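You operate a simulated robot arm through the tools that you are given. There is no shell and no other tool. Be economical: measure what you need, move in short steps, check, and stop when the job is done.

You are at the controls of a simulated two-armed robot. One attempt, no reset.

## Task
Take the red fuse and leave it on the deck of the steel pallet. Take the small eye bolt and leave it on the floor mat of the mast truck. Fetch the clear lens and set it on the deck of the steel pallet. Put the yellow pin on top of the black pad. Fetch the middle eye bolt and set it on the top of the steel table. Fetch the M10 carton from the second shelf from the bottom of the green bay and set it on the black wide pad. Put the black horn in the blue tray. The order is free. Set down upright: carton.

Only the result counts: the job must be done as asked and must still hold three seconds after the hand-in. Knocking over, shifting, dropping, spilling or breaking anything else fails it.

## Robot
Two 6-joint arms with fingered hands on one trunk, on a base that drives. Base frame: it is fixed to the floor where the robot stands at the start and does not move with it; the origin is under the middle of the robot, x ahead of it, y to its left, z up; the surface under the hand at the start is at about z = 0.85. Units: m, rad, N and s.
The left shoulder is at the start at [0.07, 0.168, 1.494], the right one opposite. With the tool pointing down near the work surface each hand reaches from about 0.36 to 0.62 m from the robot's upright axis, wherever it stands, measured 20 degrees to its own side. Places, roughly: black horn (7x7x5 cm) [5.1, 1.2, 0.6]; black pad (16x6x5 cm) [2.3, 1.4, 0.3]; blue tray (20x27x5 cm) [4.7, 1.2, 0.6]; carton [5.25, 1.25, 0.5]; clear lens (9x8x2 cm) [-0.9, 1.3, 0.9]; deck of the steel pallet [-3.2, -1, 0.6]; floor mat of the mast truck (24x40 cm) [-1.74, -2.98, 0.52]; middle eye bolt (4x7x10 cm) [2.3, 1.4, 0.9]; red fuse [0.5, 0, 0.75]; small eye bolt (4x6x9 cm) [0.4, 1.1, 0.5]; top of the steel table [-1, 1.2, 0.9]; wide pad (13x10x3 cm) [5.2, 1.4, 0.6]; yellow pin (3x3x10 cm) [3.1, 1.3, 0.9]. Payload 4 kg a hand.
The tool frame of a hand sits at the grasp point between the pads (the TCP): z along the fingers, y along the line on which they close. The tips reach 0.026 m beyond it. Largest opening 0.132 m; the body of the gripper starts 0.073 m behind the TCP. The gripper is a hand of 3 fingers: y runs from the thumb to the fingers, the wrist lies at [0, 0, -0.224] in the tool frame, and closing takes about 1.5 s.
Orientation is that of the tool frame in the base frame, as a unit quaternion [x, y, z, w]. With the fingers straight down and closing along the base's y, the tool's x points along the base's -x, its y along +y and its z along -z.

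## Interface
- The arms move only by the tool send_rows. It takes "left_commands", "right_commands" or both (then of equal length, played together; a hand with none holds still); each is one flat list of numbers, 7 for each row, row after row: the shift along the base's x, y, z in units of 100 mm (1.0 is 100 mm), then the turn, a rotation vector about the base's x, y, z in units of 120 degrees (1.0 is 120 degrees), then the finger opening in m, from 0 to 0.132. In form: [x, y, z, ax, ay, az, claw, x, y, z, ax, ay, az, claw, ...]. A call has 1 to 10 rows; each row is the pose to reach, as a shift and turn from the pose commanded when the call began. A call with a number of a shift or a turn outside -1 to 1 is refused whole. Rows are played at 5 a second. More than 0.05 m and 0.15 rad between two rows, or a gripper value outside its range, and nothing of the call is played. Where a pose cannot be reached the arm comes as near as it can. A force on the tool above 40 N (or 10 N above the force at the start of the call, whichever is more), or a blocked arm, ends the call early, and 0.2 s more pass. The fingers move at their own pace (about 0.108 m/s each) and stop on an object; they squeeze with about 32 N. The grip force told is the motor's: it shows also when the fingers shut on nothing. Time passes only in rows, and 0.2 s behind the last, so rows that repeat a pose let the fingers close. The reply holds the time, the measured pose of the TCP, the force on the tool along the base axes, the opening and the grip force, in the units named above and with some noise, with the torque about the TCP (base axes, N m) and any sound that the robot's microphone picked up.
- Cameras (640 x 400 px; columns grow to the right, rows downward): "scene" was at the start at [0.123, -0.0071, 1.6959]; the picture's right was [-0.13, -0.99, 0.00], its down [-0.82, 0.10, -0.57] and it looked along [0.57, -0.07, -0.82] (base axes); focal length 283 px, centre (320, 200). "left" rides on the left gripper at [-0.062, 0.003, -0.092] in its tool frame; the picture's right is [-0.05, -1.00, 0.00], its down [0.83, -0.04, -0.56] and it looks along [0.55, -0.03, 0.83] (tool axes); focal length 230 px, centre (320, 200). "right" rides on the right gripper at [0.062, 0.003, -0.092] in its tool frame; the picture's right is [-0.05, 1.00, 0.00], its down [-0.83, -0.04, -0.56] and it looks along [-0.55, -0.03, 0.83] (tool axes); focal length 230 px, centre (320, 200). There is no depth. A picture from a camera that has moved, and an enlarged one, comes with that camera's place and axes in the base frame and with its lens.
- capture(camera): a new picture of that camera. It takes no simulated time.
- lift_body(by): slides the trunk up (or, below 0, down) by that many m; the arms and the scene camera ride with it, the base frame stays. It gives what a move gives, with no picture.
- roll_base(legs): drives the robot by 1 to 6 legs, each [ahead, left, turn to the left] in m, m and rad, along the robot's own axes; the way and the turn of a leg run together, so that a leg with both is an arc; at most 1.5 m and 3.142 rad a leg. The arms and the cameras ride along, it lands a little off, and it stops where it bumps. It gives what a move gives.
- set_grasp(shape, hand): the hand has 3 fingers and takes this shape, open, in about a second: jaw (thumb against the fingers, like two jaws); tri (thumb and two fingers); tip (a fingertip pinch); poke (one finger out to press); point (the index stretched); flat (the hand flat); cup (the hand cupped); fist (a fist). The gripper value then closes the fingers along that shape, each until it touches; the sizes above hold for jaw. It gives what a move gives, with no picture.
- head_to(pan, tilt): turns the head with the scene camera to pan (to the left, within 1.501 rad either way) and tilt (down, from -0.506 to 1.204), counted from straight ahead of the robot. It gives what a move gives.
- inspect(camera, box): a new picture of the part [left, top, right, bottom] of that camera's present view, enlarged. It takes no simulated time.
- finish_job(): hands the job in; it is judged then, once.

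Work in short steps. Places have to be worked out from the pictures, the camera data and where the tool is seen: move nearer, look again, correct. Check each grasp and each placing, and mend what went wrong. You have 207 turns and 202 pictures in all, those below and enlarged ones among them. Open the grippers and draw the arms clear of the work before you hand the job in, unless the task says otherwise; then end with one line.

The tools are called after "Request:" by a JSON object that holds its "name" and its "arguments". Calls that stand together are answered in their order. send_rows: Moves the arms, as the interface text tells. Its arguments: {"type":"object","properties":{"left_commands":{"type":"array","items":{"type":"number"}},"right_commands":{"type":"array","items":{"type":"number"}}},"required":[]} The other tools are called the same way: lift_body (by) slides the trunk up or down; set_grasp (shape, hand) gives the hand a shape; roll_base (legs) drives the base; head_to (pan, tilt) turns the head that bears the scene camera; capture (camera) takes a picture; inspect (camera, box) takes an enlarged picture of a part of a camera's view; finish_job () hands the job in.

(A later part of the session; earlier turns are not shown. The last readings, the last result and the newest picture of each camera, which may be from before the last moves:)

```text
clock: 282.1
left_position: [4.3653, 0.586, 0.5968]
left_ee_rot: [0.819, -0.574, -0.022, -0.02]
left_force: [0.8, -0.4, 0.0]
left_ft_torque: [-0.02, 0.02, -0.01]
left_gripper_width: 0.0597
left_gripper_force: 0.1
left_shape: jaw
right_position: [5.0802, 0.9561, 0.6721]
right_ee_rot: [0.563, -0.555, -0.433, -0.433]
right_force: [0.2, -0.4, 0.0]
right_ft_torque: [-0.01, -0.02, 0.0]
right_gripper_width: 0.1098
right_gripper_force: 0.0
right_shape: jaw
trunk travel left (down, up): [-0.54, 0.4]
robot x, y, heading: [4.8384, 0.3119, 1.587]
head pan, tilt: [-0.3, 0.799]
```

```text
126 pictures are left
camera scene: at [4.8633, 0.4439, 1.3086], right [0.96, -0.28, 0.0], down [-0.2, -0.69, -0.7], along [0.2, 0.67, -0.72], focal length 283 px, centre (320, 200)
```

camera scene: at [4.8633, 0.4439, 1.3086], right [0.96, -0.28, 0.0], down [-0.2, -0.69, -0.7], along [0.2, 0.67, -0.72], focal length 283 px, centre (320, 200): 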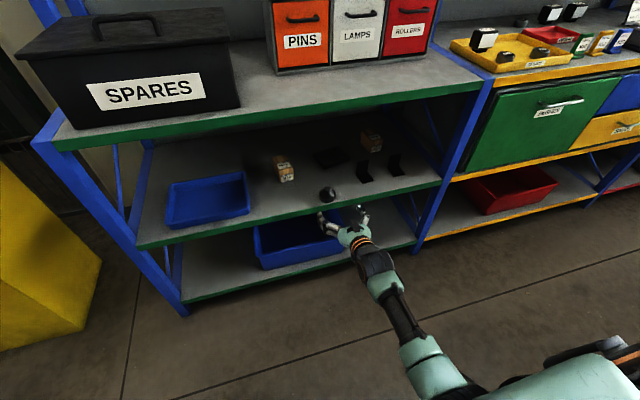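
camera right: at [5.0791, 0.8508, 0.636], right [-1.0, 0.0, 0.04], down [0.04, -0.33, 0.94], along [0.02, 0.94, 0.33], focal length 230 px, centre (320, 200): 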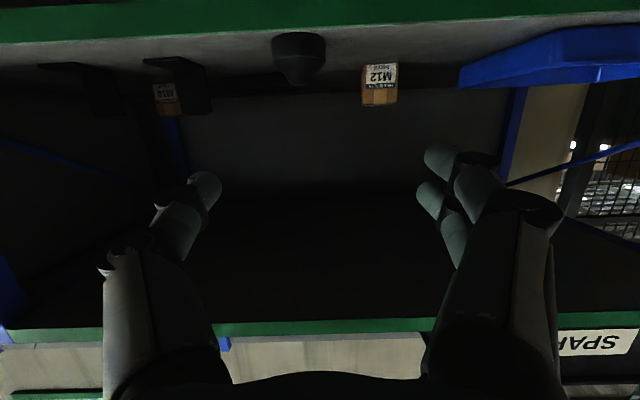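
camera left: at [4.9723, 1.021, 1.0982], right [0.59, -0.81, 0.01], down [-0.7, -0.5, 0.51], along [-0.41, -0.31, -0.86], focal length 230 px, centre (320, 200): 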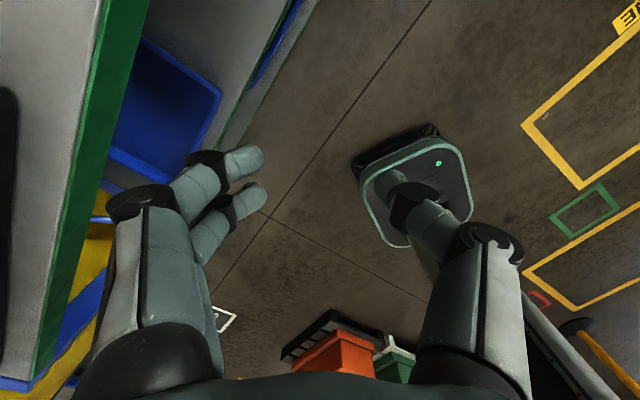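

Horn centre now ≈(5.099, 1.178), with a cylindrical band ~2 cm high at its base. Lower the hand to z≈0.57 outside the shelf, then advance.

Request:
{"name": "send_rows", "arguments": {"right_commands": [0.1, 0.1, -0.35, 0, 0, 0, 0.11, 0.19, 0.2, -0.7, 0, 0, 0, 0.11, 0.19, 0.3, -1.0, 0, 0, 0, 0.11, 0.19, 0.3, -1.0, 0, 0, 0, 0.11]}}

Request:
{"name": "roll_base", "arguments": {"legs": [[0.1, 0, 0]]}}

Request:
{"name": "capture", "arguments": {"camera": "right"}}

Request:
{"name": "inspect", "arguments": {"camera": "scene", "box": [260, 150, 440, 280]}}

```text
clock: 283.1
left_position: [4.3649, 0.584, 0.5967]
left_ee_rot: [0.819, -0.573, -0.021, -0.02]
left_force: [-0.2, 0.6, 0.5]
left_ft_torque: [0.0, 0.01, 0.02]
left_gripper_width: 0.0598
left_gripper_force: 0.0
left_shape: jaw
right_position: [5.0994, 0.9854, 0.5743]
right_ee_rot: [0.563, -0.555, -0.434, -0.433]
right_force: [-0.1, -0.7, 0.6]
right_ft_torque: [-0.02, 0.02, 0.0]
right_gripper_width: 0.1098
right_gripper_force: 0.0
right_shape: jaw
right hand out of reach, approached as far as the arm can: row 2
trunk travel left (down, up): [-0.54, 0.4]
robot x, y, heading: [4.8386, 0.3156, 1.586]
head pan, tilt: [-0.3, 0.799]
```

```text
clock: 284.3
left_position: [4.3629, 0.6864, 0.5966]
left_ee_rot: [0.82, -0.572, -0.021, -0.02]
left_force: [-0.3, -0.5, -0.4]
left_ft_torque: [0.01, 0.01, -0.01]
left_gripper_width: 0.0597
left_gripper_force: 0.0
left_shape: jaw
right_position: [5.0968, 1.0871, 0.5704]
right_ee_rot: [0.563, -0.556, -0.433, -0.432]
right_force: [-0.4, 0.5, -1.4]
right_ft_torque: [0.0, -0.02, 0.01]
right_gripper_width: 0.1098
right_gripper_force: 0.1
right_shape: jaw
trunk travel left (down, up): [-0.54, 0.4]
robot x, y, heading: [4.8355, 0.4175, 1.586]
head pan, tilt: [-0.3, 0.799]
```

```text
125 pictures are left
camera right: at [5.096, 0.9821, 0.537], right [-1.0, 0.0, 0.04], down [0.04, -0.33, 0.94], along [0.02, 0.94, 0.33], focal length 230 px, centre (320, 200)
```

right: 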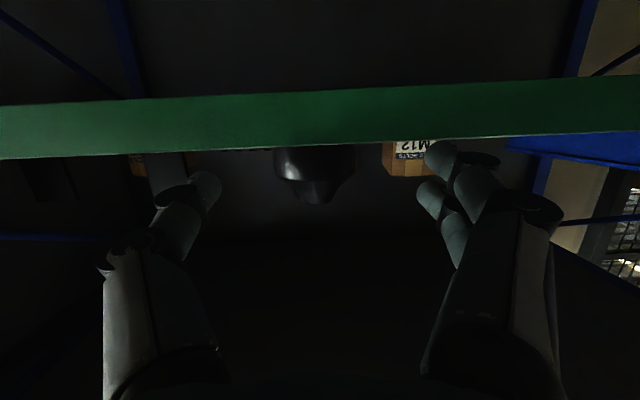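

```text
3.08 times, centred on (350, 215) of scene
camera zoom: at [4.8619, 0.5454, 1.3085], right [0.96, -0.28, 0.0], down [-0.2, -0.69, -0.7], along [0.2, 0.67, -0.72], focal length 870 px, centre (228, 154)
```

zoom: 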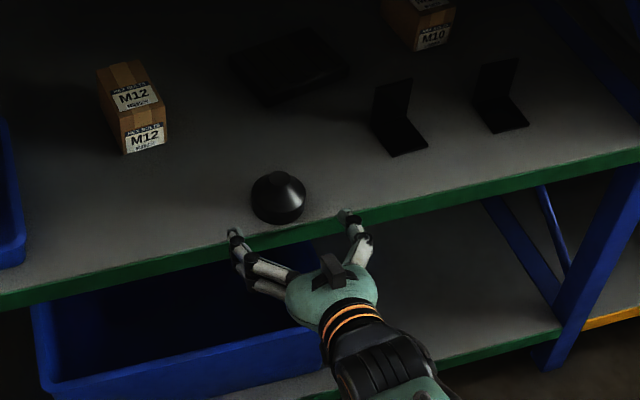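

Shelf top ≈0.555; horn's band reaches ≈0.579. Raise 4 mm, advance 9 cm and close on the band.

Request:
{"name": "send_rows", "arguments": {"right_commands": [0.06, 0.02, 0.05, 0, 0, 0, 0.11, 0.06, 0.35, 0.05, 0, 0, 0, 0.11, 0.06, 0.7, 0.05, 0, 0, 0, 0.11, 0.06, 0.94, 0.04, 0, 0, 0, 0.11, 0.06, 0.94, 0.04, 0, 0, 0, 0.11]}}

Request:
{"name": "capture", "arguments": {"camera": "right"}}

Request:
{"name": "inspect", "arguments": {"camera": "scene", "box": [260, 150, 440, 280]}}

```text
clock: 285.5
left_position: [4.3638, 0.6854, 0.5964]
left_ee_rot: [0.819, -0.573, -0.019, -0.02]
left_force: [0.5, 0.1, 0.2]
left_ft_torque: [0.02, 0.03, 0.01]
left_gripper_width: 0.06
left_gripper_force: 0.1
left_shape: jaw
right_position: [5.1047, 1.1605, 0.5927]
right_ee_rot: [0.564, -0.555, -0.433, -0.432]
right_force: [0.2, 0.6, 0.7]
right_ft_torque: [0.0, -0.01, 0.03]
right_gripper_width: 0.1096
right_gripper_force: 0.2
right_shape: jaw
right hand out of reach, approached as far as the arm can: row 3, 4, 5
trunk travel left (down, up): [-0.54, 0.4]
robot x, y, heading: [4.8391, 0.4152, 1.581]
head pan, tilt: [-0.3, 0.799]
```

```text
123 pictures are left
camera right: at [5.105, 1.0567, 0.5582], right [-1.0, 0.0, 0.04], down [0.04, -0.33, 0.94], along [0.02, 0.94, 0.33], focal length 230 px, centre (320, 200)
```

right: 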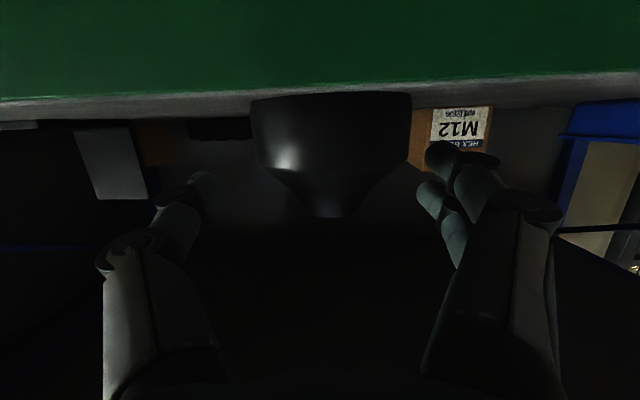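

```text
3.08 times, centred on (350, 215) of scene
camera zoom: at [4.8617, 0.5451, 1.3085], right [0.96, -0.28, 0.0], down [-0.2, -0.69, -0.7], along [0.2, 0.67, -0.72], focal length 870 px, centre (228, 154)
```

zoom: 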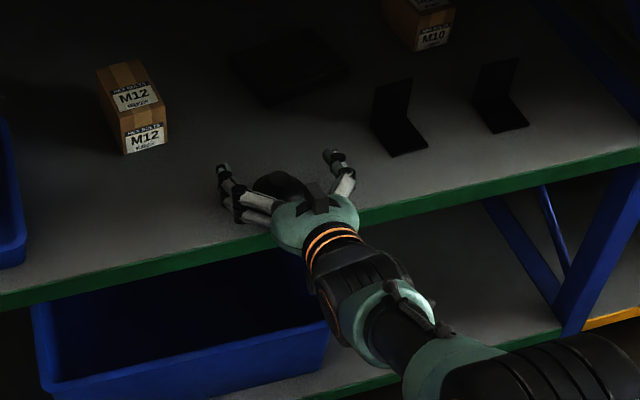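

The arm hit its reach limit and rode high. I'll pull the hand back 5 cm and drive the base 7 cm forward instead.

Request:
{"name": "send_rows", "arguments": {"right_commands": [0, -0.2, 0.02, 0, 0, 0, 0.11, 0, -0.4, 0.02, 0, 0, 0, 0.11, 0, -0.7, 0.02, 0, 0, 0, 0.11, 0, -0.7, 0.02, 0, 0, 0, 0.11]}}

Request:
{"name": "roll_base", "arguments": {"legs": [[0.07, 0, 0]]}}

Request:
{"name": "capture", "arguments": {"camera": "right"}}

```text
clock: 286.5
left_position: [4.3626, 0.6857, 0.5973]
left_ee_rot: [0.819, -0.573, -0.021, -0.019]
left_force: [-0.5, 0.7, -0.1]
left_ft_torque: [0.02, 0.0, 0.03]
left_gripper_width: 0.0599
left_gripper_force: 0.0
left_shape: jaw
right_position: [5.1058, 1.0924, 0.5947]
right_ee_rot: [0.564, -0.556, -0.432, -0.432]
right_force: [0.9, -0.5, 0.0]
right_ft_torque: [0.03, 0.04, 0.03]
right_gripper_width: 0.1097
right_gripper_force: 0.1
right_shape: jaw
trunk travel left (down, up): [-0.54, 0.4]
robot x, y, heading: [4.8327, 0.4136, 1.584]
head pan, tilt: [-0.3, 0.799]
```

```text
clock: 287.5
left_position: [4.3619, 0.7551, 0.596]
left_ee_rot: [0.819, -0.573, -0.02, -0.02]
left_force: [0.5, -1.0, -0.3]
left_ft_torque: [-0.01, -0.01, 0.03]
left_gripper_width: 0.0597
left_gripper_force: 0.1
left_shape: jaw
right_position: [5.1035, 1.1611, 0.5945]
right_ee_rot: [0.564, -0.555, -0.433, -0.432]
right_force: [0.2, 0.5, -0.1]
right_ft_torque: [0.05, 0.01, -0.02]
right_gripper_width: 0.1099
right_gripper_force: 0.1
right_shape: jaw
trunk travel left (down, up): [-0.54, 0.4]
robot x, y, heading: [4.8352, 0.4851, 1.587]
head pan, tilt: [-0.3, 0.799]
```

```text
121 pictures are left
camera right: at [5.1035, 1.0567, 0.5598], right [-1.0, 0.0, 0.04], down [0.04, -0.33, 0.94], along [0.02, 0.95, 0.33], focal length 230 px, centre (320, 200)
```

right: 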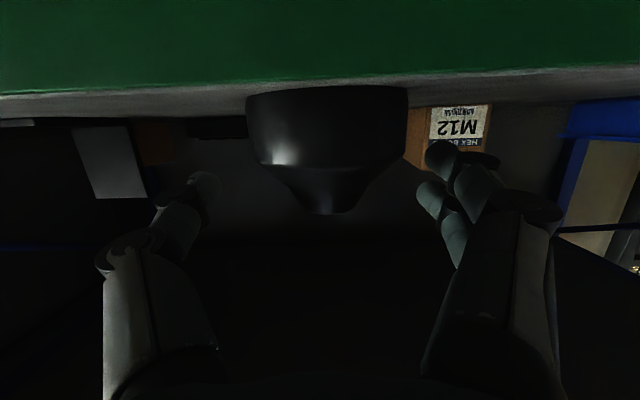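

Now lower 2 cm and ease forward 1 cm, then close.

Request:
{"name": "send_rows", "arguments": {"right_commands": [0, 0.05, -0.1, 0, 0, 0, 0.11, 0, 0.12, -0.2, 0, 0, 0, 0.11, 0, 0.12, -0.2, 0, 0, 0, 0.11]}}

Request:
{"name": "send_rows", "arguments": {"right_commands": [0, 0, 0, 0, 0, 0, 0.08, 0, 0, 0, 0, 0, 0, 0.06, 0, 0, 0, 0, 0, 0, 0.03, 0, 0, 0, 0, 0, 0, 0.0, 0, 0, 0, 0, 0, 0, 0.0]}}

Request:
{"name": "capture", "arguments": {"camera": "right"}}

Request:
{"name": "inspect", "arguments": {"camera": "scene", "box": [260, 150, 440, 280]}}

```text
clock: 288.3
left_position: [4.3618, 0.7552, 0.5969]
left_ee_rot: [0.819, -0.573, -0.021, -0.02]
left_force: [0.5, -0.3, 0.0]
left_ft_torque: [-0.05, -0.01, -0.01]
left_gripper_width: 0.0598
left_gripper_force: 0.0
left_shape: jaw
right_position: [5.1043, 1.172, 0.5751]
right_ee_rot: [0.564, -0.555, -0.433, -0.431]
right_force: [-1.1, 0.2, -0.7]
right_ft_torque: [0.02, 0.0, 0.04]
right_gripper_width: 0.1097
right_gripper_force: 0.0
right_shape: jaw
trunk travel left (down, up): [-0.54, 0.4]
robot x, y, heading: [4.8389, 0.4842, 1.582]
head pan, tilt: [-0.3, 0.799]
```

```text
clock: 289.5
left_position: [4.3617, 0.7557, 0.5965]
left_ee_rot: [0.819, -0.573, -0.022, -0.02]
left_force: [0.5, 0.7, 0.0]
left_ft_torque: [0.01, -0.02, 0.01]
left_gripper_width: 0.0598
left_gripper_force: 0.1
left_shape: jaw
right_position: [5.1045, 1.1726, 0.577]
right_ee_rot: [0.562, -0.555, -0.434, -0.434]
right_force: [-0.3, 1.5, 3.2]
right_ft_torque: [-0.02, -0.11, 0.01]
right_gripper_width: 0.0098
right_gripper_force: 32.3
right_shape: jaw
trunk travel left (down, up): [-0.54, 0.4]
robot x, y, heading: [4.8362, 0.4832, 1.582]
head pan, tilt: [-0.3, 0.799]
```

```text
120 pictures are left
camera right: at [5.1034, 1.0688, 0.5419], right [-1.0, 0.0, 0.04], down [0.04, -0.33, 0.94], along [0.02, 0.94, 0.33], focal length 230 px, centre (320, 200)
```

right: 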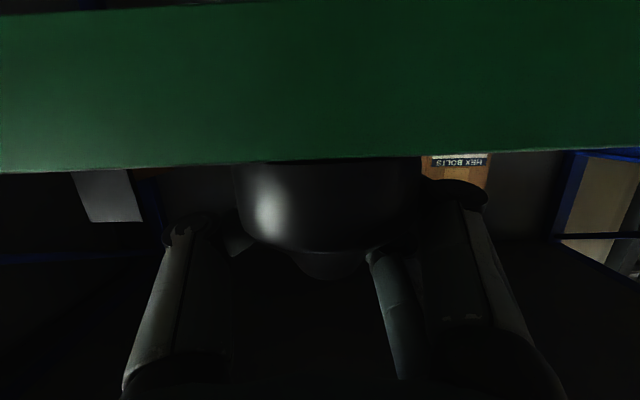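

```text
3.08 times, centred on (350, 215) of scene
camera zoom: at [4.8606, 0.6132, 1.3087], right [0.96, -0.28, 0.0], down [-0.2, -0.69, -0.7], along [0.2, 0.67, -0.72], focal length 870 px, centre (228, 154)
```

zoom: 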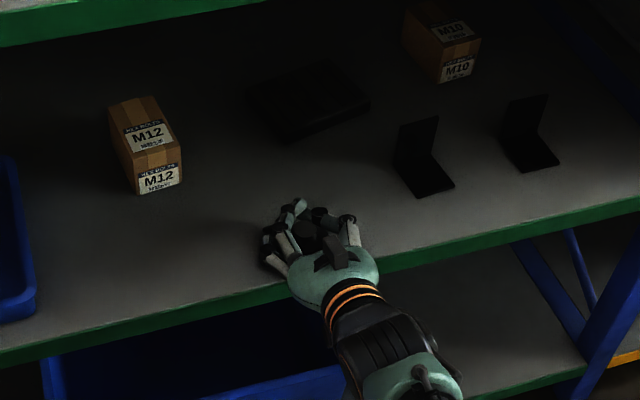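

Fingers have wrapped around the horn. Lift 4 cm and check.

Request:
{"name": "send_rows", "arguments": {"right_commands": [0, 0, 0.1, 0, 0, 0, 0, 0, 0, 0.25, 0, 0, 0, 0, 0, 0, 0.4, 0, 0, 0, 0, 0, 0, 0.4, 0, 0, 0, 0]}}

Request:
{"name": "capture", "arguments": {"camera": "right"}}

Request:
{"name": "inspect", "arguments": {"camera": "scene", "box": [260, 150, 440, 280]}}

```text
clock: 290.5
left_position: [4.363, 0.7554, 0.5968]
left_ee_rot: [0.819, -0.573, -0.02, -0.02]
left_force: [0.0, -0.4, 0.0]
left_ft_torque: [-0.02, 0.06, -0.03]
left_gripper_width: 0.0597
left_gripper_force: 0.1
left_shape: jaw
right_position: [5.1055, 1.1724, 0.6157]
right_ee_rot: [0.562, -0.555, -0.433, -0.434]
right_force: [0.2, -0.7, 0.1]
right_ft_torque: [-0.01, -0.02, 0.02]
right_gripper_width: 0.0045
right_gripper_force: 32.7
right_shape: jaw
trunk travel left (down, up): [-0.54, 0.4]
robot x, y, heading: [4.8381, 0.4813, 1.583]
head pan, tilt: [-0.3, 0.799]
```

```text
118 pictures are left
camera right: at [5.1044, 1.068, 0.5806], right [-1.0, 0.0, 0.04], down [0.04, -0.33, 0.94], along [0.02, 0.94, 0.33], focal length 230 px, centre (320, 200)
```

right: 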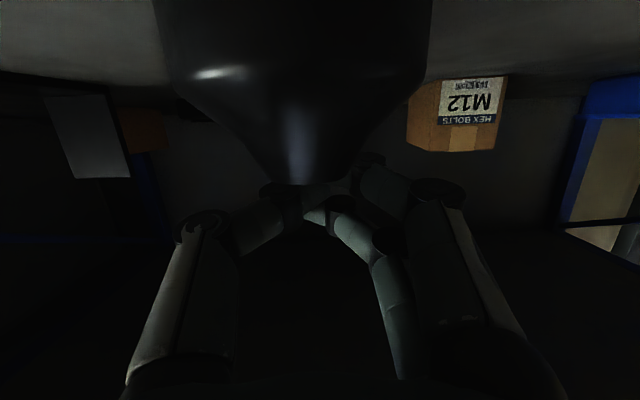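

```text
3.08 times, centred on (350, 215) of scene
camera zoom: at [4.8609, 0.6138, 1.3085], right [0.96, -0.28, 0.0], down [-0.2, -0.69, -0.7], along [0.2, 0.67, -0.72], focal length 870 px, centre (228, 154)
```

zoom: 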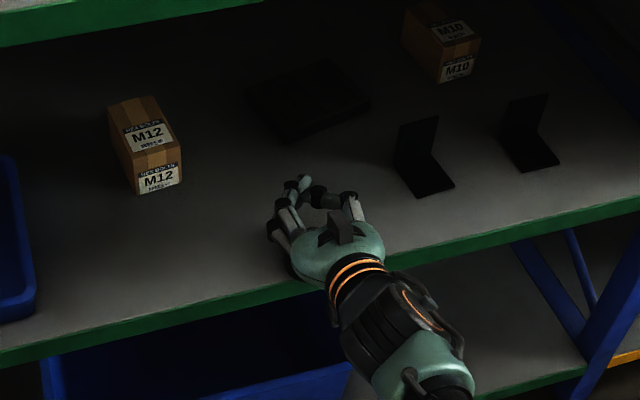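

The horn squeezed out toward the palm and now sits close to the shelf edge. I'll raise and back out gently, then look.

Request:
{"name": "send_rows", "arguments": {"right_commands": [0, 0, 0.2, 0, 0, 0, 0, 0, 0, 0.4, 0, 0, 0, 0]}}

Request:
{"name": "roll_base", "arguments": {"legs": [[-0.2, 0, 0]]}}

Request:
{"name": "capture", "arguments": {"camera": "right"}}

Request:
{"name": "inspect", "arguments": {"camera": "scene", "box": [260, 130, 440, 260]}}

```text
clock: 291.1
left_position: [4.3613, 0.7553, 0.5961]
left_ee_rot: [0.819, -0.573, -0.021, -0.02]
left_force: [0.3, 0.3, -0.7]
left_ft_torque: [0.0, -0.02, -0.06]
left_gripper_width: 0.0597
left_gripper_force: 0.1
left_shape: jaw
right_position: [5.1065, 1.175, 0.6382]
right_ee_rot: [0.556, -0.549, -0.441, -0.441]
right_force: [0.0, 0.6, -0.4]
right_ft_torque: [0.02, 0.03, -0.02]
right_gripper_width: 0.0044
right_gripper_force: 32.3
right_shape: jaw
right hand out of reach, approached as far as the arm can: row 1, 2
trunk travel left (down, up): [-0.54, 0.4]
robot x, y, heading: [4.8387, 0.4829, 1.587]
head pan, tilt: [-0.3, 0.799]
```

```text
clock: 292.7
left_position: [4.3647, 0.5575, 0.5972]
left_ee_rot: [0.82, -0.572, -0.021, -0.02]
left_force: [0.1, 0.6, -0.1]
left_ft_torque: [0.02, -0.02, -0.04]
left_gripper_width: 0.0598
left_gripper_force: 0.0
left_shape: jaw
right_position: [5.1091, 0.9785, 0.6386]
right_ee_rot: [0.557, -0.549, -0.441, -0.441]
right_force: [-0.4, -0.2, 1.3]
right_ft_torque: [-0.04, 0.0, 0.03]
right_gripper_width: 0.0042
right_gripper_force: 31.7
right_shape: jaw
trunk travel left (down, up): [-0.54, 0.4]
robot x, y, heading: [4.8403, 0.288, 1.584]
head pan, tilt: [-0.3, 0.799]
```

```text
116 pictures are left
camera right: at [5.108, 0.8745, 0.5998], right [-1.0, 0.0, 0.04], down [0.04, -0.36, 0.93], along [0.02, 0.93, 0.36], focal length 230 px, centre (320, 200)
```

right: 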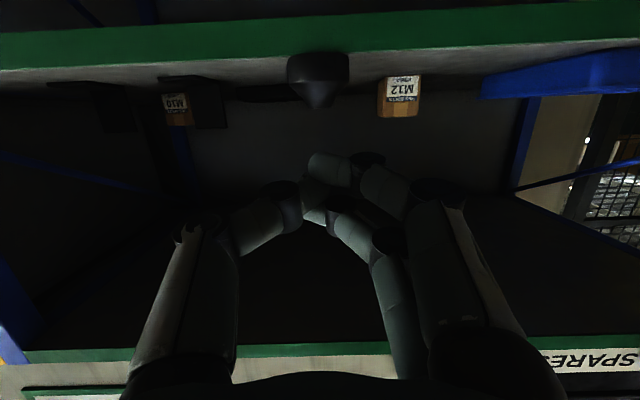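

```text
3.08 times, centred on (350, 195) of scene
camera zoom: at [4.8637, 0.4158, 1.3086], right [0.96, -0.28, 0.0], down [-0.2, -0.69, -0.7], along [0.2, 0.67, -0.72], focal length 870 px, centre (228, 215)
```

zoom: 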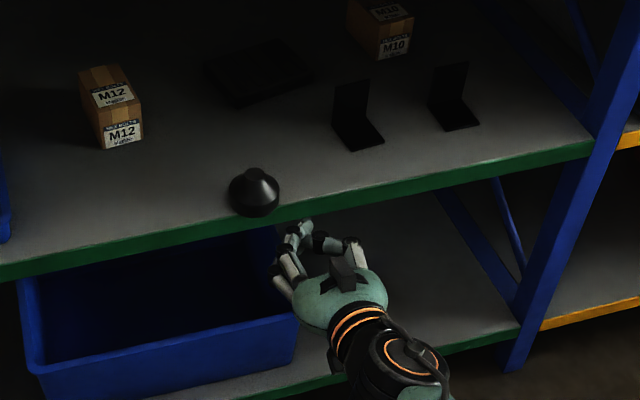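

The horn stands at ≈(5.112, 1.138), base overhanging the edge ~1.6 cm. I'll lower the trunk, make the hand nearly horizontal at z≈0.568, and approach so the TCP ends just short of its centre (so it squeezes inward, not outward).

Request:
{"name": "lift_body", "arguments": {"by": -0.1}}

Request:
{"name": "send_rows", "arguments": {"right_commands": [0.03, 0, 0.1, 0.03, 0, 0, 0.11, 0.03, 0, 0.2, 0.06, 0, 0, 0.11, 0.03, 0, 0.3, 0.083, 0, 0, 0.11, 0.03, 0, 0.3, 0.083, 0, 0, 0.11]}}

Request:
{"name": "roll_base", "arguments": {"legs": [[0.07, 0, 0]]}}

Request:
{"name": "capture", "arguments": {"camera": "right"}}

Request:
{"name": "capture", "arguments": {"camera": "scene"}}

```text
clock: 294.0
left_position: [4.3641, 0.5575, 0.4966]
left_ee_rot: [0.819, -0.572, -0.022, -0.02]
left_force: [-0.5, 0.1, -0.4]
left_ft_torque: [-0.01, 0.05, 0.02]
left_gripper_width: 0.06
left_gripper_force: 0.1
left_shape: jaw
right_position: [5.1091, 0.9784, 0.5377]
right_ee_rot: [0.556, -0.549, -0.441, -0.441]
right_force: [0.5, 0.0, 0.2]
right_ft_torque: [-0.01, -0.02, -0.01]
right_gripper_width: 0.0046
right_gripper_force: 32.2
right_shape: jaw
trunk travel left (down, up): [-0.44, 0.5]
robot x, y, heading: [4.8359, 0.2888, 1.586]
head pan, tilt: [-0.3, 0.799]
```

```text
clock: 295.0
left_position: [4.3659, 0.5582, 0.4977]
left_ee_rot: [0.819, -0.573, -0.021, -0.02]
left_force: [0.4, -0.5, 0.2]
left_ft_torque: [0.01, 0.02, 0.01]
left_gripper_width: 0.0598
left_gripper_force: 0.1
left_shape: jaw
right_position: [5.1124, 0.9803, 0.5687]
right_ee_rot: [0.516, -0.509, -0.486, -0.489]
right_force: [-0.8, 0.7, -1.1]
right_ft_torque: [-0.01, 0.01, -0.01]
right_gripper_width: 0.1097
right_gripper_force: 0.1
right_shape: jaw
right hand out of reach, approached as far as the arm can: row 1, 2
trunk travel left (down, up): [-0.44, 0.5]
robot x, y, heading: [4.8381, 0.2898, 1.585]
head pan, tilt: [-0.3, 0.799]
```

```text
clock: 296.0
left_position: [4.3639, 0.6268, 0.4973]
left_ee_rot: [0.82, -0.572, -0.021, -0.02]
left_force: [-0.2, -0.5, -1.1]
left_ft_torque: [-0.01, 0.01, 0.0]
left_gripper_width: 0.06
left_gripper_force: 0.0
left_shape: jaw
right_position: [5.1097, 1.0524, 0.5674]
right_ee_rot: [0.517, -0.509, -0.486, -0.487]
right_force: [-0.1, -0.6, 0.5]
right_ft_torque: [0.04, -0.04, 0.01]
right_gripper_width: 0.1098
right_gripper_force: 0.1
right_shape: jaw
trunk travel left (down, up): [-0.44, 0.5]
robot x, y, heading: [4.8402, 0.3586, 1.586]
head pan, tilt: [-0.3, 0.799]
```

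```text
114 pictures are left
camera right: at [5.1085, 0.9562, 0.5116], right [-1.0, -0.01, 0.04], down [0.04, -0.51, 0.86], along [0.02, 0.86, 0.51], focal length 230 px, centre (320, 200)
```

right: 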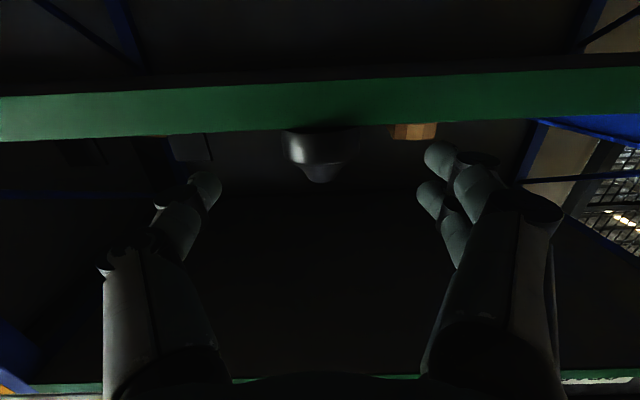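

```text
113 pictures are left
camera scene: at [4.8624, 0.4885, 1.2084], right [0.96, -0.28, 0.0], down [-0.2, -0.69, -0.7], along [0.19, 0.67, -0.72], focal length 283 px, centre (320, 200)
```

scene: 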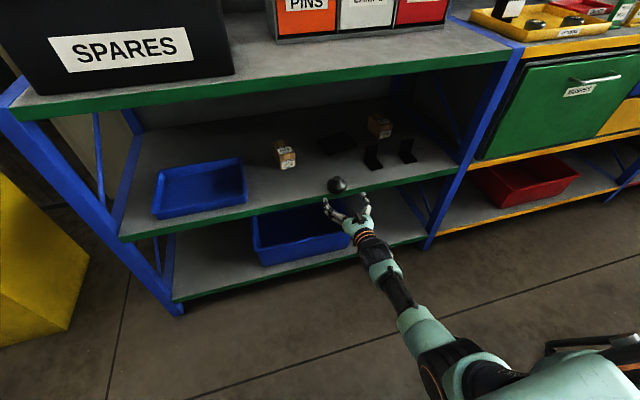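

Horn is centred between fingers at band height. Drive 8 cm forward.

Request:
{"name": "roll_base", "arguments": {"legs": [[0.08, 0, 0]]}}

Request:
{"name": "capture", "arguments": {"camera": "right"}}

Request:
{"name": "inspect", "arguments": {"camera": "scene", "box": [260, 110, 440, 240]}}

```text
clock: 297.0
left_position: [4.3623, 0.6842, 0.4971]
left_ee_rot: [0.82, -0.572, -0.02, -0.019]
left_force: [0.3, -0.9, 0.2]
left_ft_torque: [0.02, -0.01, -0.02]
left_gripper_width: 0.06
left_gripper_force: 0.0
left_shape: jaw
right_position: [5.1091, 1.1025, 0.5636]
right_ee_rot: [0.518, -0.51, -0.485, -0.485]
right_force: [-1.4, -7.3, 2.5]
right_ft_torque: [-0.04, 0.29, 0.72]
right_gripper_width: 0.1115
right_gripper_force: 0.0
right_shape: jaw
trunk travel left (down, up): [-0.44, 0.5]
robot x, y, heading: [4.8407, 0.4154, 1.589]
head pan, tilt: [-0.3, 0.799]
stopped in leg 1: the force on the tool passed its limit at 59 N (the readings are from after the stop); the commanded pose is now the measured one
```

```text
112 pictures are left
camera right: at [5.1083, 1.0074, 0.5082], right [-1.0, -0.01, 0.04], down [0.04, -0.51, 0.86], along [0.02, 0.86, 0.51], focal length 230 px, centre (320, 200)
```

right: 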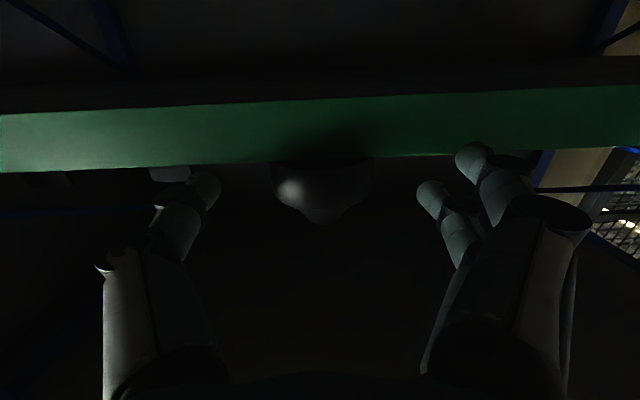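

```text
3.08 times, centred on (350, 175) of scene
camera zoom: at [4.8611, 0.5426, 1.2088], right [0.96, -0.28, 0.0], down [-0.2, -0.69, -0.7], along [0.2, 0.67, -0.72], focal length 870 px, centre (228, 277)
```

zoom: 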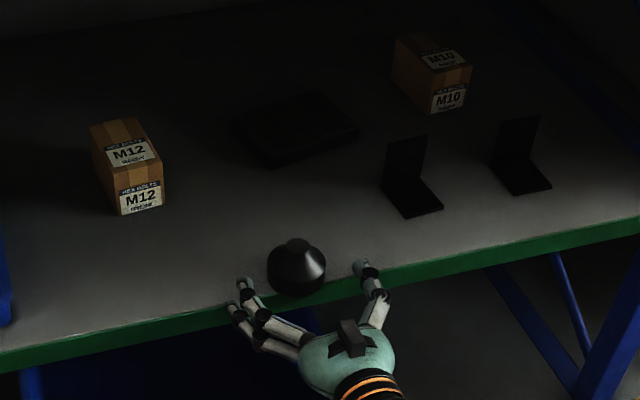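

The lower of the two paired fingers hit the shelf lip (they're spaced across the hand). Horn is unmoved at (5.111, 1.136). Since it's at the edge, a steep, ~25°-from-vertical approach clears the upper shelf, so I'll back off and re-tilt.

Request:
{"name": "roll_base", "arguments": {"legs": [[-0.12, 0, 0]]}}

Request:
{"name": "send_rows", "arguments": {"right_commands": [0, -0.12, 0.15, -0.065, 0, 0, 0.11, 0, -0.24, 0.3, -0.13, 0, 0, 0.11, 0, -0.36, 0.45, -0.195, 0, 0, 0.11, 0, -0.48, 0.6, -0.26, 0, 0, 0.11, 0, -0.6, 0.75, -0.325, 0, 0, 0.11, 0, -0.72, 0.9, -0.39, 0, 0, 0.11, 0, -0.8, 1.0, -0.455, 0, 0, 0.11, 0, -0.9, 1.0, -0.517, 0, 0, 0.11, 0, -0.9, 1.0, -0.517, 0, 0, 0.11]}}

Request:
{"name": "capture", "arguments": {"camera": "right"}}

```text
clock: 298.3
left_position: [4.3647, 0.5646, 0.4975]
left_ee_rot: [0.82, -0.571, -0.021, -0.02]
left_force: [-0.2, -0.6, 0.0]
left_ft_torque: [-0.02, -0.01, -0.01]
left_gripper_width: 0.0598
left_gripper_force: 0.1
left_shape: jaw
right_position: [5.1107, 0.9853, 0.5634]
right_ee_rot: [0.519, -0.509, -0.486, -0.485]
right_force: [-0.2, -0.9, 0.1]
right_ft_torque: [0.02, 0.0, 0.0]
right_gripper_width: 0.1099
right_gripper_force: 0.0
right_shape: jaw
trunk travel left (down, up): [-0.44, 0.5]
robot x, y, heading: [4.8423, 0.2937, 1.591]
head pan, tilt: [-0.3, 0.799]
```

```text
clock: 300.3
left_position: [4.3632, 0.5652, 0.4961]
left_ee_rot: [0.82, -0.571, -0.02, -0.02]
left_force: [-0.2, -0.1, -0.2]
left_ft_torque: [0.02, -0.02, 0.0]
left_gripper_width: 0.0598
left_gripper_force: 0.1
left_shape: jaw
right_position: [5.111, 0.8954, 0.6628]
right_ee_rot: [0.695, -0.687, -0.154, -0.148]
right_force: [-0.3, -0.5, -0.2]
right_ft_torque: [0.0, -0.01, -0.03]
right_gripper_width: 0.1099
right_gripper_force: 0.0
right_shape: jaw
right hand out of reach, approached as far as the arm can: row 1
trunk travel left (down, up): [-0.44, 0.5]
robot x, y, heading: [4.84, 0.2965, 1.586]
head pan, tilt: [-0.3, 0.799]
```

```text
110 pictures are left
camera right: at [5.1095, 0.8019, 0.7224], right [-1.0, 0.03, 0.03], down [0.04, 0.53, 0.85], along [0.02, 0.85, -0.53], focal length 230 px, centre (320, 200)
```

right: 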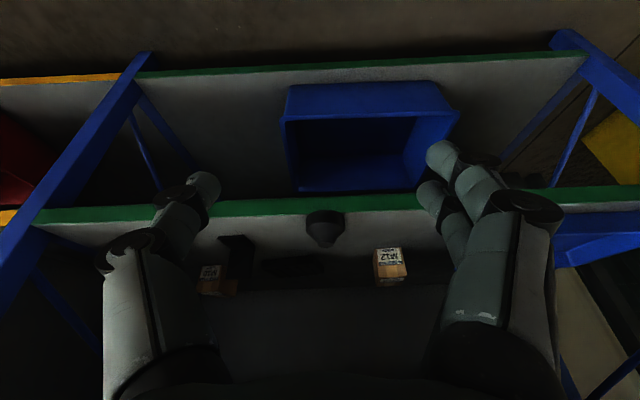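

Drive 20 cm forward with the hand above, then look.

Request:
{"name": "roll_base", "arguments": {"legs": [[0.2, 0, 0]]}}

Request:
{"name": "capture", "arguments": {"camera": "right"}}

Request:
{"name": "inspect", "arguments": {"camera": "scene", "box": [230, 110, 450, 270]}}

```text
clock: 301.9
left_position: [4.3628, 0.7667, 0.4961]
left_ee_rot: [0.819, -0.573, -0.021, -0.019]
left_force: [-0.5, 0.3, 0.2]
left_ft_torque: [-0.02, -0.01, 0.02]
left_gripper_width: 0.0599
left_gripper_force: 0.1
left_shape: jaw
right_position: [5.1116, 1.0943, 0.6632]
right_ee_rot: [0.693, -0.689, -0.152, -0.149]
right_force: [0.5, 0.6, -0.3]
right_ft_torque: [0.02, -0.03, 0.0]
right_gripper_width: 0.1101
right_gripper_force: 0.1
right_shape: jaw
trunk travel left (down, up): [-0.44, 0.5]
robot x, y, heading: [4.8382, 0.4965, 1.583]
head pan, tilt: [-0.3, 0.799]
```

```text
109 pictures are left
camera right: at [5.1091, 0.9998, 0.7216], right [-1.0, 0.04, 0.03], down [0.04, 0.52, 0.85], along [0.02, 0.85, -0.53], focal length 230 px, centre (320, 200)
```

right: 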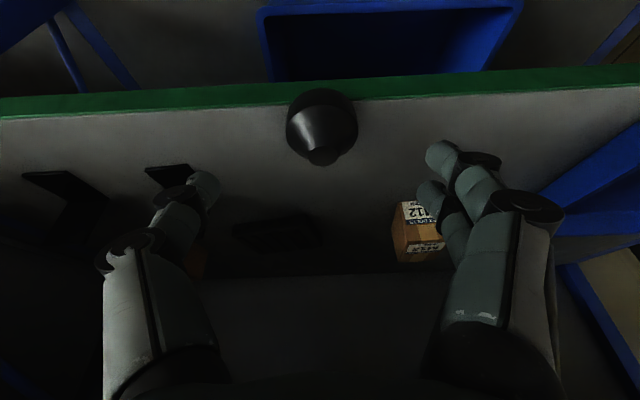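

```text
2.50 times, centred on (340, 190) of scene
camera zoom: at [4.8607, 0.6257, 1.2084], right [0.96, -0.28, 0.0], down [-0.2, -0.69, -0.7], along [0.2, 0.67, -0.72], focal length 707 px, centre (270, 225)
```

zoom: 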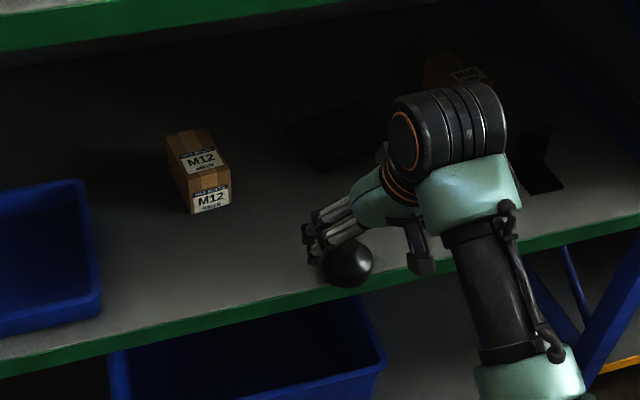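

Horn centre ≈(5.110, 1.131). Accounting for the tilt, I place the TCP at (5.110, 1.121, 0.594) so the fingertips flank the base band, then close.

Request:
{"name": "send_rows", "arguments": {"right_commands": [-0.01, 0.1, -0.25, 0, 0, 0, 0.11, -0.01, 0.27, -0.5, 0, 0, 0, 0.11, -0.01, 0.27, -0.69, 0, 0, 0, 0.11, -0.01, 0.27, -0.69, 0, 0, 0, 0.11]}}

Request:
{"name": "capture", "arguments": {"camera": "right"}}

```text
clock: 302.9
left_position: [4.3614, 0.7663, 0.4972]
left_ee_rot: [0.818, -0.574, -0.021, -0.02]
left_force: [-0.2, -0.9, 0.1]
left_ft_torque: [0.0, -0.01, 0.02]
left_gripper_width: 0.0599
left_gripper_force: 0.0
left_shape: jaw
right_position: [5.1072, 1.1218, 0.5942]
right_ee_rot: [0.694, -0.688, -0.153, -0.149]
right_force: [0.2, -0.1, 0.8]
right_ft_torque: [-0.02, 0.03, 0.0]
right_gripper_width: 0.1099
right_gripper_force: 0.0
right_shape: jaw
trunk travel left (down, up): [-0.44, 0.5]
robot x, y, heading: [4.8358, 0.4949, 1.585]
head pan, tilt: [-0.3, 0.799]
```

```text
107 pictures are left
camera right: at [5.1069, 1.0271, 0.653], right [-1.0, 0.04, 0.03], down [0.04, 0.52, 0.85], along [0.02, 0.85, -0.52], focal length 230 px, centre (320, 200)
```

right: 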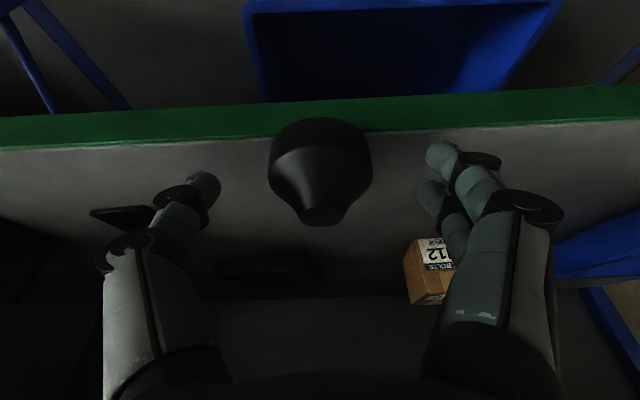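

Fingertips look ~1 cm deeper than the horn's centre; shift back 1 cm, down 4 mm, and close.

Request:
{"name": "send_rows", "arguments": {"right_commands": [0.01, -0.1, -0.04, 0, 0, 0, 0.11, 0.01, -0.1, -0.04, 0, 0, 0, 0.08, 0.01, -0.1, -0.04, 0, 0, 0, 0.06, 0.01, -0.1, -0.04, 0, 0, 0, 0.04, 0.01, -0.1, -0.04, 0, 0, 0, 0.02, 0.01, -0.1, -0.04, 0, 0, 0, 0.0, 0.01, -0.1, -0.04, 0, 0, 0, 0.0]}}

Request:
{"name": "capture", "arguments": {"camera": "right"}}

```text
clock: 304.4
left_position: [4.363, 0.7672, 0.4959]
left_ee_rot: [0.819, -0.573, -0.02, -0.02]
left_force: [0.1, 0.3, -0.7]
left_ft_torque: [0.01, -0.01, 0.01]
left_gripper_width: 0.0597
left_gripper_force: 0.1
left_shape: jaw
right_position: [5.1103, 1.1102, 0.5896]
right_ee_rot: [0.694, -0.688, -0.154, -0.148]
right_force: [0.4, 0.2, -0.1]
right_ft_torque: [0.02, -0.03, 0.0]
right_gripper_width: 0.0002
right_gripper_force: 31.8
right_shape: jaw
trunk travel left (down, up): [-0.44, 0.5]
robot x, y, heading: [4.835, 0.4925, 1.584]
head pan, tilt: [-0.3, 0.799]
```

```text
106 pictures are left
camera right: at [5.1086, 1.0164, 0.6489], right [-1.0, 0.04, 0.03], down [0.04, 0.52, 0.85], along [0.02, 0.85, -0.53], focal length 230 px, centre (320, 200)
```

right: 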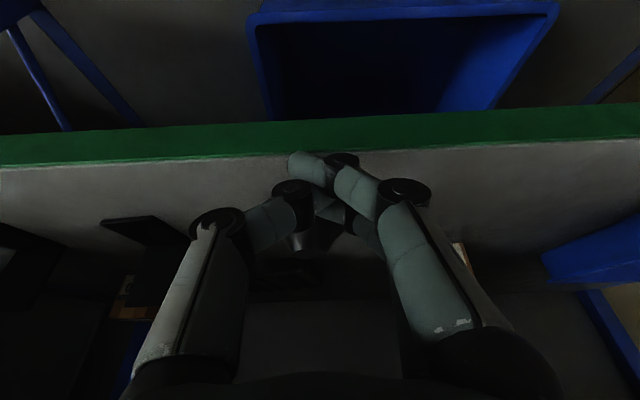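

Fingers closed in front and nudged the horn inward (the far finger was too high to touch the band). Open, back off and measure again.

Request:
{"name": "send_rows", "arguments": {"right_commands": [0, -0.2, 0.1, 0, 0, 0, 0, 0, -0.5, 0.5, 0, 0, 0, 0.05, 0, -0.9, 0.7, 0, 0, 0, 0.11, 0, -0.9, 0.7, 0, 0, 0, 0.11]}}

Request:
{"name": "capture", "arguments": {"camera": "right"}}

Request:
{"name": "inspect", "arguments": {"camera": "scene", "box": [230, 110, 450, 270]}}

```text
clock: 305.4
left_position: [4.3623, 0.7664, 0.4967]
left_ee_rot: [0.819, -0.573, -0.021, -0.019]
left_force: [-0.5, 0.6, 0.4]
left_ft_torque: [0.0, -0.02, 0.01]
left_gripper_width: 0.0595
left_gripper_force: 0.1
left_shape: jaw
right_position: [5.1087, 1.0209, 0.6593]
right_ee_rot: [0.693, -0.689, -0.154, -0.149]
right_force: [-0.1, -0.4, -0.2]
right_ft_torque: [0.0, -0.01, -0.01]
right_gripper_width: 0.1098
right_gripper_force: 0.1
right_shape: jaw
trunk travel left (down, up): [-0.44, 0.5]
robot x, y, heading: [4.8357, 0.4925, 1.581]
head pan, tilt: [-0.3, 0.799]
```

```text
105 pictures are left
camera right: at [5.1077, 0.9275, 0.7187], right [-1.0, 0.04, 0.03], down [0.04, 0.52, 0.85], along [0.02, 0.85, -0.53], focal length 230 px, centre (320, 200)
```

right: 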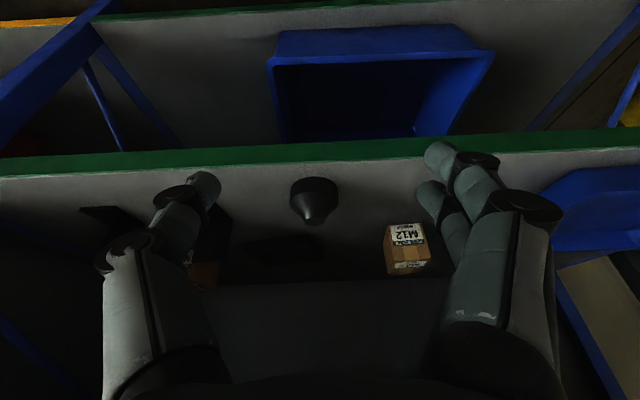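

```text
2.50 times, centred on (340, 190) of scene
camera zoom: at [4.8606, 0.6251, 1.2085], right [0.96, -0.28, 0.0], down [-0.2, -0.69, -0.7], along [0.2, 0.67, -0.72], focal length 707 px, centre (270, 225)
```

zoom: 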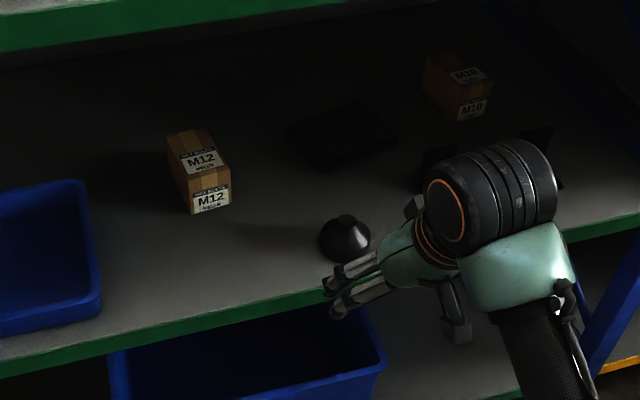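

Horn now at ≈(5.120, 1.171). I'll use a steeper 12° tilt (wrist still fits below the shelf above), lower the trunk a bit so the forearm is flat, and approach at low height.

Request:
{"name": "lift_body", "arguments": {"by": -0.08}}

Request:
{"name": "send_rows", "arguments": {"right_commands": [0.04, 0, 0.07, -0.036, 0, 0, 0.11, 0.08, 0, 0.13, -0.072, 0, 0, 0.11, 0.11, 0, 0.18, -0.108, 0, 0, 0.11, 0.11, 0, 0.18, -0.108, 0, 0, 0.11]}}

Request:
{"name": "roll_base", "arguments": {"legs": [[0.08, 0, 0]]}}

Request:
{"name": "capture", "arguments": {"camera": "right"}}

Request:
{"name": "capture", "arguments": {"camera": "scene"}}

```text
clock: 306.6
left_position: [4.3619, 0.7661, 0.416]
left_ee_rot: [0.818, -0.574, -0.021, -0.02]
left_force: [-0.4, 0.4, -0.8]
left_ft_torque: [-0.04, 0.03, 0.0]
left_gripper_width: 0.0595
left_gripper_force: 0.1
left_shape: jaw
right_position: [5.1093, 1.0224, 0.5796]
right_ee_rot: [0.693, -0.688, -0.154, -0.148]
right_force: [-0.4, 0.7, 0.3]
right_ft_torque: [0.03, -0.04, 0.0]
right_gripper_width: 0.1097
right_gripper_force: 0.1
right_shape: jaw
trunk travel left (down, up): [-0.36, 0.58]
robot x, y, heading: [4.8384, 0.4916, 1.585]
head pan, tilt: [-0.3, 0.799]
```

```text
clock: 307.6
left_position: [4.3615, 0.7664, 0.4173]
left_ee_rot: [0.819, -0.573, -0.021, -0.02]
left_force: [-0.4, 0.0, -0.2]
left_ft_torque: [-0.01, -0.02, 0.01]
left_gripper_width: 0.0598
left_gripper_force: 0.0
left_shape: jaw
right_position: [5.1244, 1.0282, 0.5843]
right_ee_rot: [0.705, -0.702, -0.076, -0.071]
right_force: [0.2, 0.7, 0.2]
right_ft_torque: [0.02, 0.03, -0.02]
right_gripper_width: 0.1097
right_gripper_force: 0.2
right_shape: jaw
right hand out of reach, approached as far as the arm can: row 3, 4
trunk travel left (down, up): [-0.36, 0.58]
robot x, y, heading: [4.8362, 0.4961, 1.583]
head pan, tilt: [-0.3, 0.799]
```

```text
clock: 308.7
left_position: [4.3625, 0.8467, 0.4164]
left_ee_rot: [0.819, -0.574, -0.021, -0.019]
left_force: [0.4, -0.3, -0.3]
left_ft_torque: [0.0, -0.01, -0.02]
left_gripper_width: 0.06
left_gripper_force: 0.1
left_shape: jaw
right_position: [5.1244, 1.108, 0.5824]
right_ee_rot: [0.706, -0.701, -0.076, -0.07]
right_force: [-0.6, 0.3, 0.1]
right_ft_torque: [-0.01, 0.01, 0.03]
right_gripper_width: 0.1098
right_gripper_force: 0.0
right_shape: jaw
trunk travel left (down, up): [-0.36, 0.58]
robot x, y, heading: [4.836, 0.5754, 1.581]
head pan, tilt: [-0.3, 0.799]
```

```text
103 pictures are left
camera right: at [5.123, 1.0285, 0.6617], right [-1.0, 0.05, 0.02], down [0.04, 0.7, 0.71], along [0.02, 0.71, -0.7], focal length 230 px, centre (320, 200)
```

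right: 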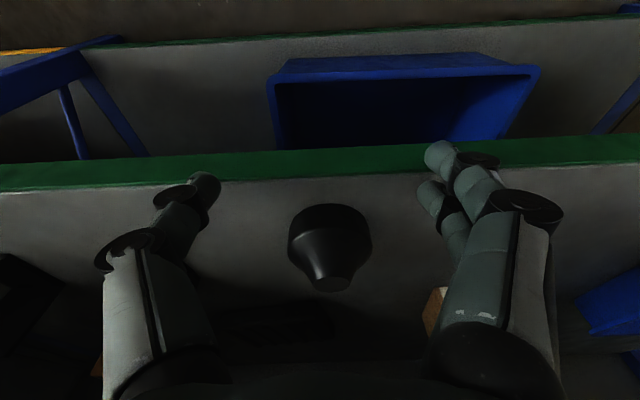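

```text
102 pictures are left
camera scene: at [4.8597, 0.7049, 1.1284], right [0.96, -0.28, 0.0], down [-0.2, -0.69, -0.7], along [0.2, 0.67, -0.72], focal length 283 px, centre (320, 200)
```

scene: 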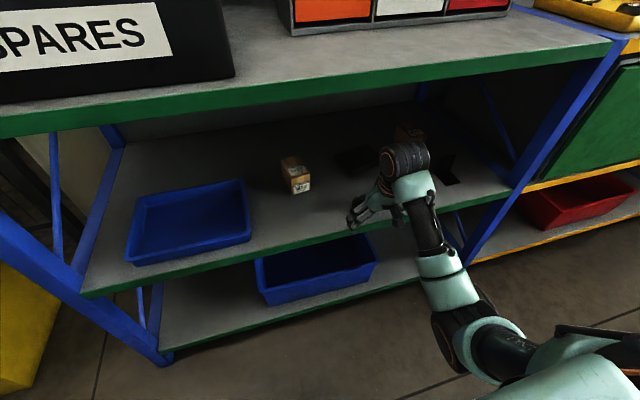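

Raise 12 mm with the trunk, then advance 5.5 cm with the base, then re-check alignment.

Request:
{"name": "lift_body", "arguments": {"by": 0.014}}

Request:
{"name": "roll_base", "arguments": {"legs": [[0.055, 0.004, 0]]}}

Request:
{"name": "capture", "arguments": {"camera": "right"}}

```text
clock: 309.3
left_position: [4.3602, 0.8469, 0.4308]
left_ee_rot: [0.818, -0.574, -0.02, -0.02]
left_force: [1.3, -0.6, -0.2]
left_ft_torque: [0.03, 0.03, 0.02]
left_gripper_width: 0.0597
left_gripper_force: 0.2
left_shape: jaw
right_position: [5.125, 1.1071, 0.5968]
right_ee_rot: [0.705, -0.701, -0.076, -0.071]
right_force: [0.5, 0.4, -0.7]
right_ft_torque: [0.06, 0.0, 0.0]
right_gripper_width: 0.1099
right_gripper_force: 0.1
right_shape: jaw
trunk travel left (down, up): [-0.374, 0.566]
robot x, y, heading: [4.8341, 0.5748, 1.583]
head pan, tilt: [-0.3, 0.799]
```

```text
clock: 310.2
left_position: [4.357, 0.9009, 0.4304]
left_ee_rot: [0.819, -0.573, -0.021, -0.019]
left_force: [-0.2, 0.1, -0.1]
left_ft_torque: [-0.02, -0.01, -0.03]
left_gripper_width: 0.0597
left_gripper_force: 0.1
left_shape: jaw
right_position: [5.1188, 1.1626, 0.5975]
right_ee_rot: [0.706, -0.701, -0.075, -0.07]
right_force: [0.0, 0.2, 0.2]
right_ft_torque: [-0.07, 0.04, 0.02]
right_gripper_width: 0.1097
right_gripper_force: 0.1
right_shape: jaw
trunk travel left (down, up): [-0.374, 0.566]
robot x, y, heading: [4.8276, 0.6313, 1.585]
head pan, tilt: [-0.3, 0.799]
```

```text
101 pictures are left
camera right: at [5.1178, 1.0839, 0.6757], right [-1.0, 0.04, 0.02], down [0.04, 0.7, 0.71], along [0.02, 0.71, -0.7], focal length 230 px, centre (320, 200)
```

right: 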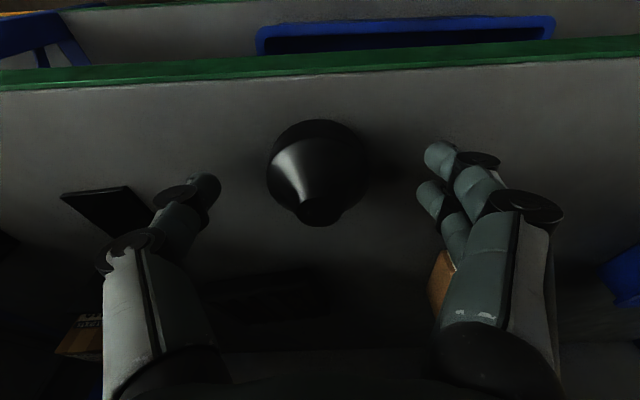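

Nicely centred; shift back 4 mm, lower 7 mm and close.

Request:
{"name": "send_rows", "arguments": {"right_commands": [0.02, -0.04, -0.07, 0, 0, 0, 0.11, 0.02, -0.04, -0.07, 0, 0, 0, 0.08, 0.02, -0.04, -0.07, 0, 0, 0, 0.06, 0.02, -0.04, -0.07, 0, 0, 0, 0.04]}}

Request:
{"name": "capture", "arguments": {"camera": "right"}}

```text
clock: 311.2
left_position: [4.355, 0.8998, 0.4298]
left_ee_rot: [0.818, -0.574, -0.021, -0.02]
left_force: [-0.2, -0.4, 0.2]
left_ft_torque: [-0.01, 0.01, 0.01]
left_gripper_width: 0.0599
left_gripper_force: 0.1
left_shape: jaw
right_position: [5.121, 1.1569, 0.5893]
right_ee_rot: [0.705, -0.701, -0.076, -0.07]
right_force: [0.1, -0.7, 2.0]
right_ft_torque: [0.04, 0.08, 0.02]
right_gripper_width: 0.0455
right_gripper_force: 29.2
right_shape: jaw
trunk travel left (down, up): [-0.374, 0.566]
robot x, y, heading: [4.8314, 0.6294, 1.583]
head pan, tilt: [-0.3, 0.799]
```

```text
100 pictures are left
camera right: at [5.1199, 1.0791, 0.6696], right [-1.0, 0.04, 0.02], down [0.04, 0.7, 0.71], along [0.02, 0.71, -0.7], focal length 230 px, centre (320, 200)
```

right: 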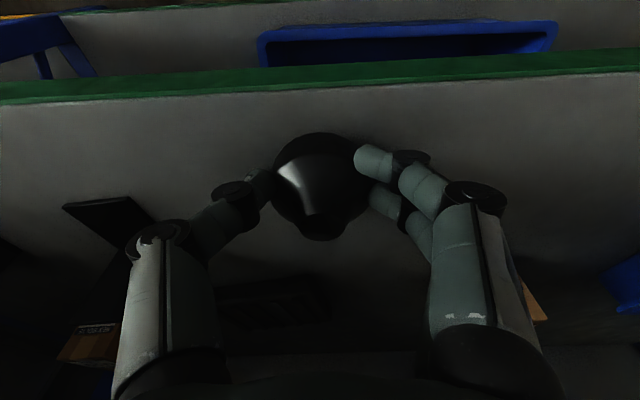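

Symmetric grip on the band. Keep squeezing and lift only 1.5 cm.

Request:
{"name": "send_rows", "arguments": {"right_commands": [0, 0, 0, 0, 0, 0, 0.02, 0, 0, 0, 0, 0, 0, 0.0, 0, 0, 0.05, 0, 0, 0, 0, 0, 0, 0.1, 0, 0, 0, 0, 0, 0, 0.15, 0, 0, 0, 0, 0, 0, 0.15, 0, 0, 0, 0]}}

Request:
{"name": "capture", "arguments": {"camera": "right"}}

```text
clock: 312.6
left_position: [4.3562, 0.9015, 0.4292]
left_ee_rot: [0.819, -0.573, -0.021, -0.021]
left_force: [-0.3, 0.3, 0.3]
left_ft_torque: [0.03, 0.01, 0.0]
left_gripper_width: 0.0599
left_gripper_force: 0.1
left_shape: jaw
right_position: [5.1244, 1.1598, 0.6003]
right_ee_rot: [0.706, -0.701, -0.078, -0.071]
right_force: [-0.1, 0.5, -0.6]
right_ft_torque: [0.01, 0.01, -0.02]
right_gripper_width: 0.0203
right_gripper_force: 32.1
right_shape: jaw
right hand out of reach, approached as far as the arm can: row 5, 6
trunk travel left (down, up): [-0.374, 0.566]
robot x, y, heading: [4.8308, 0.6317, 1.584]
head pan, tilt: [-0.3, 0.799]
```

```text
99 pictures are left
camera right: at [5.1224, 1.0809, 0.6779], right [-1.0, 0.04, 0.02], down [0.04, 0.7, 0.72], along [0.02, 0.72, -0.7], focal length 230 px, centre (320, 200)
```

right: 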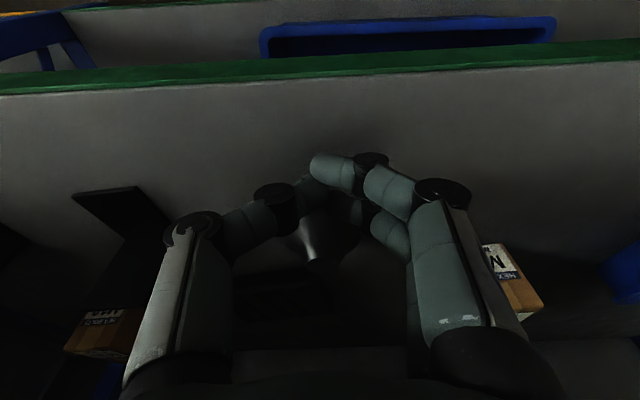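

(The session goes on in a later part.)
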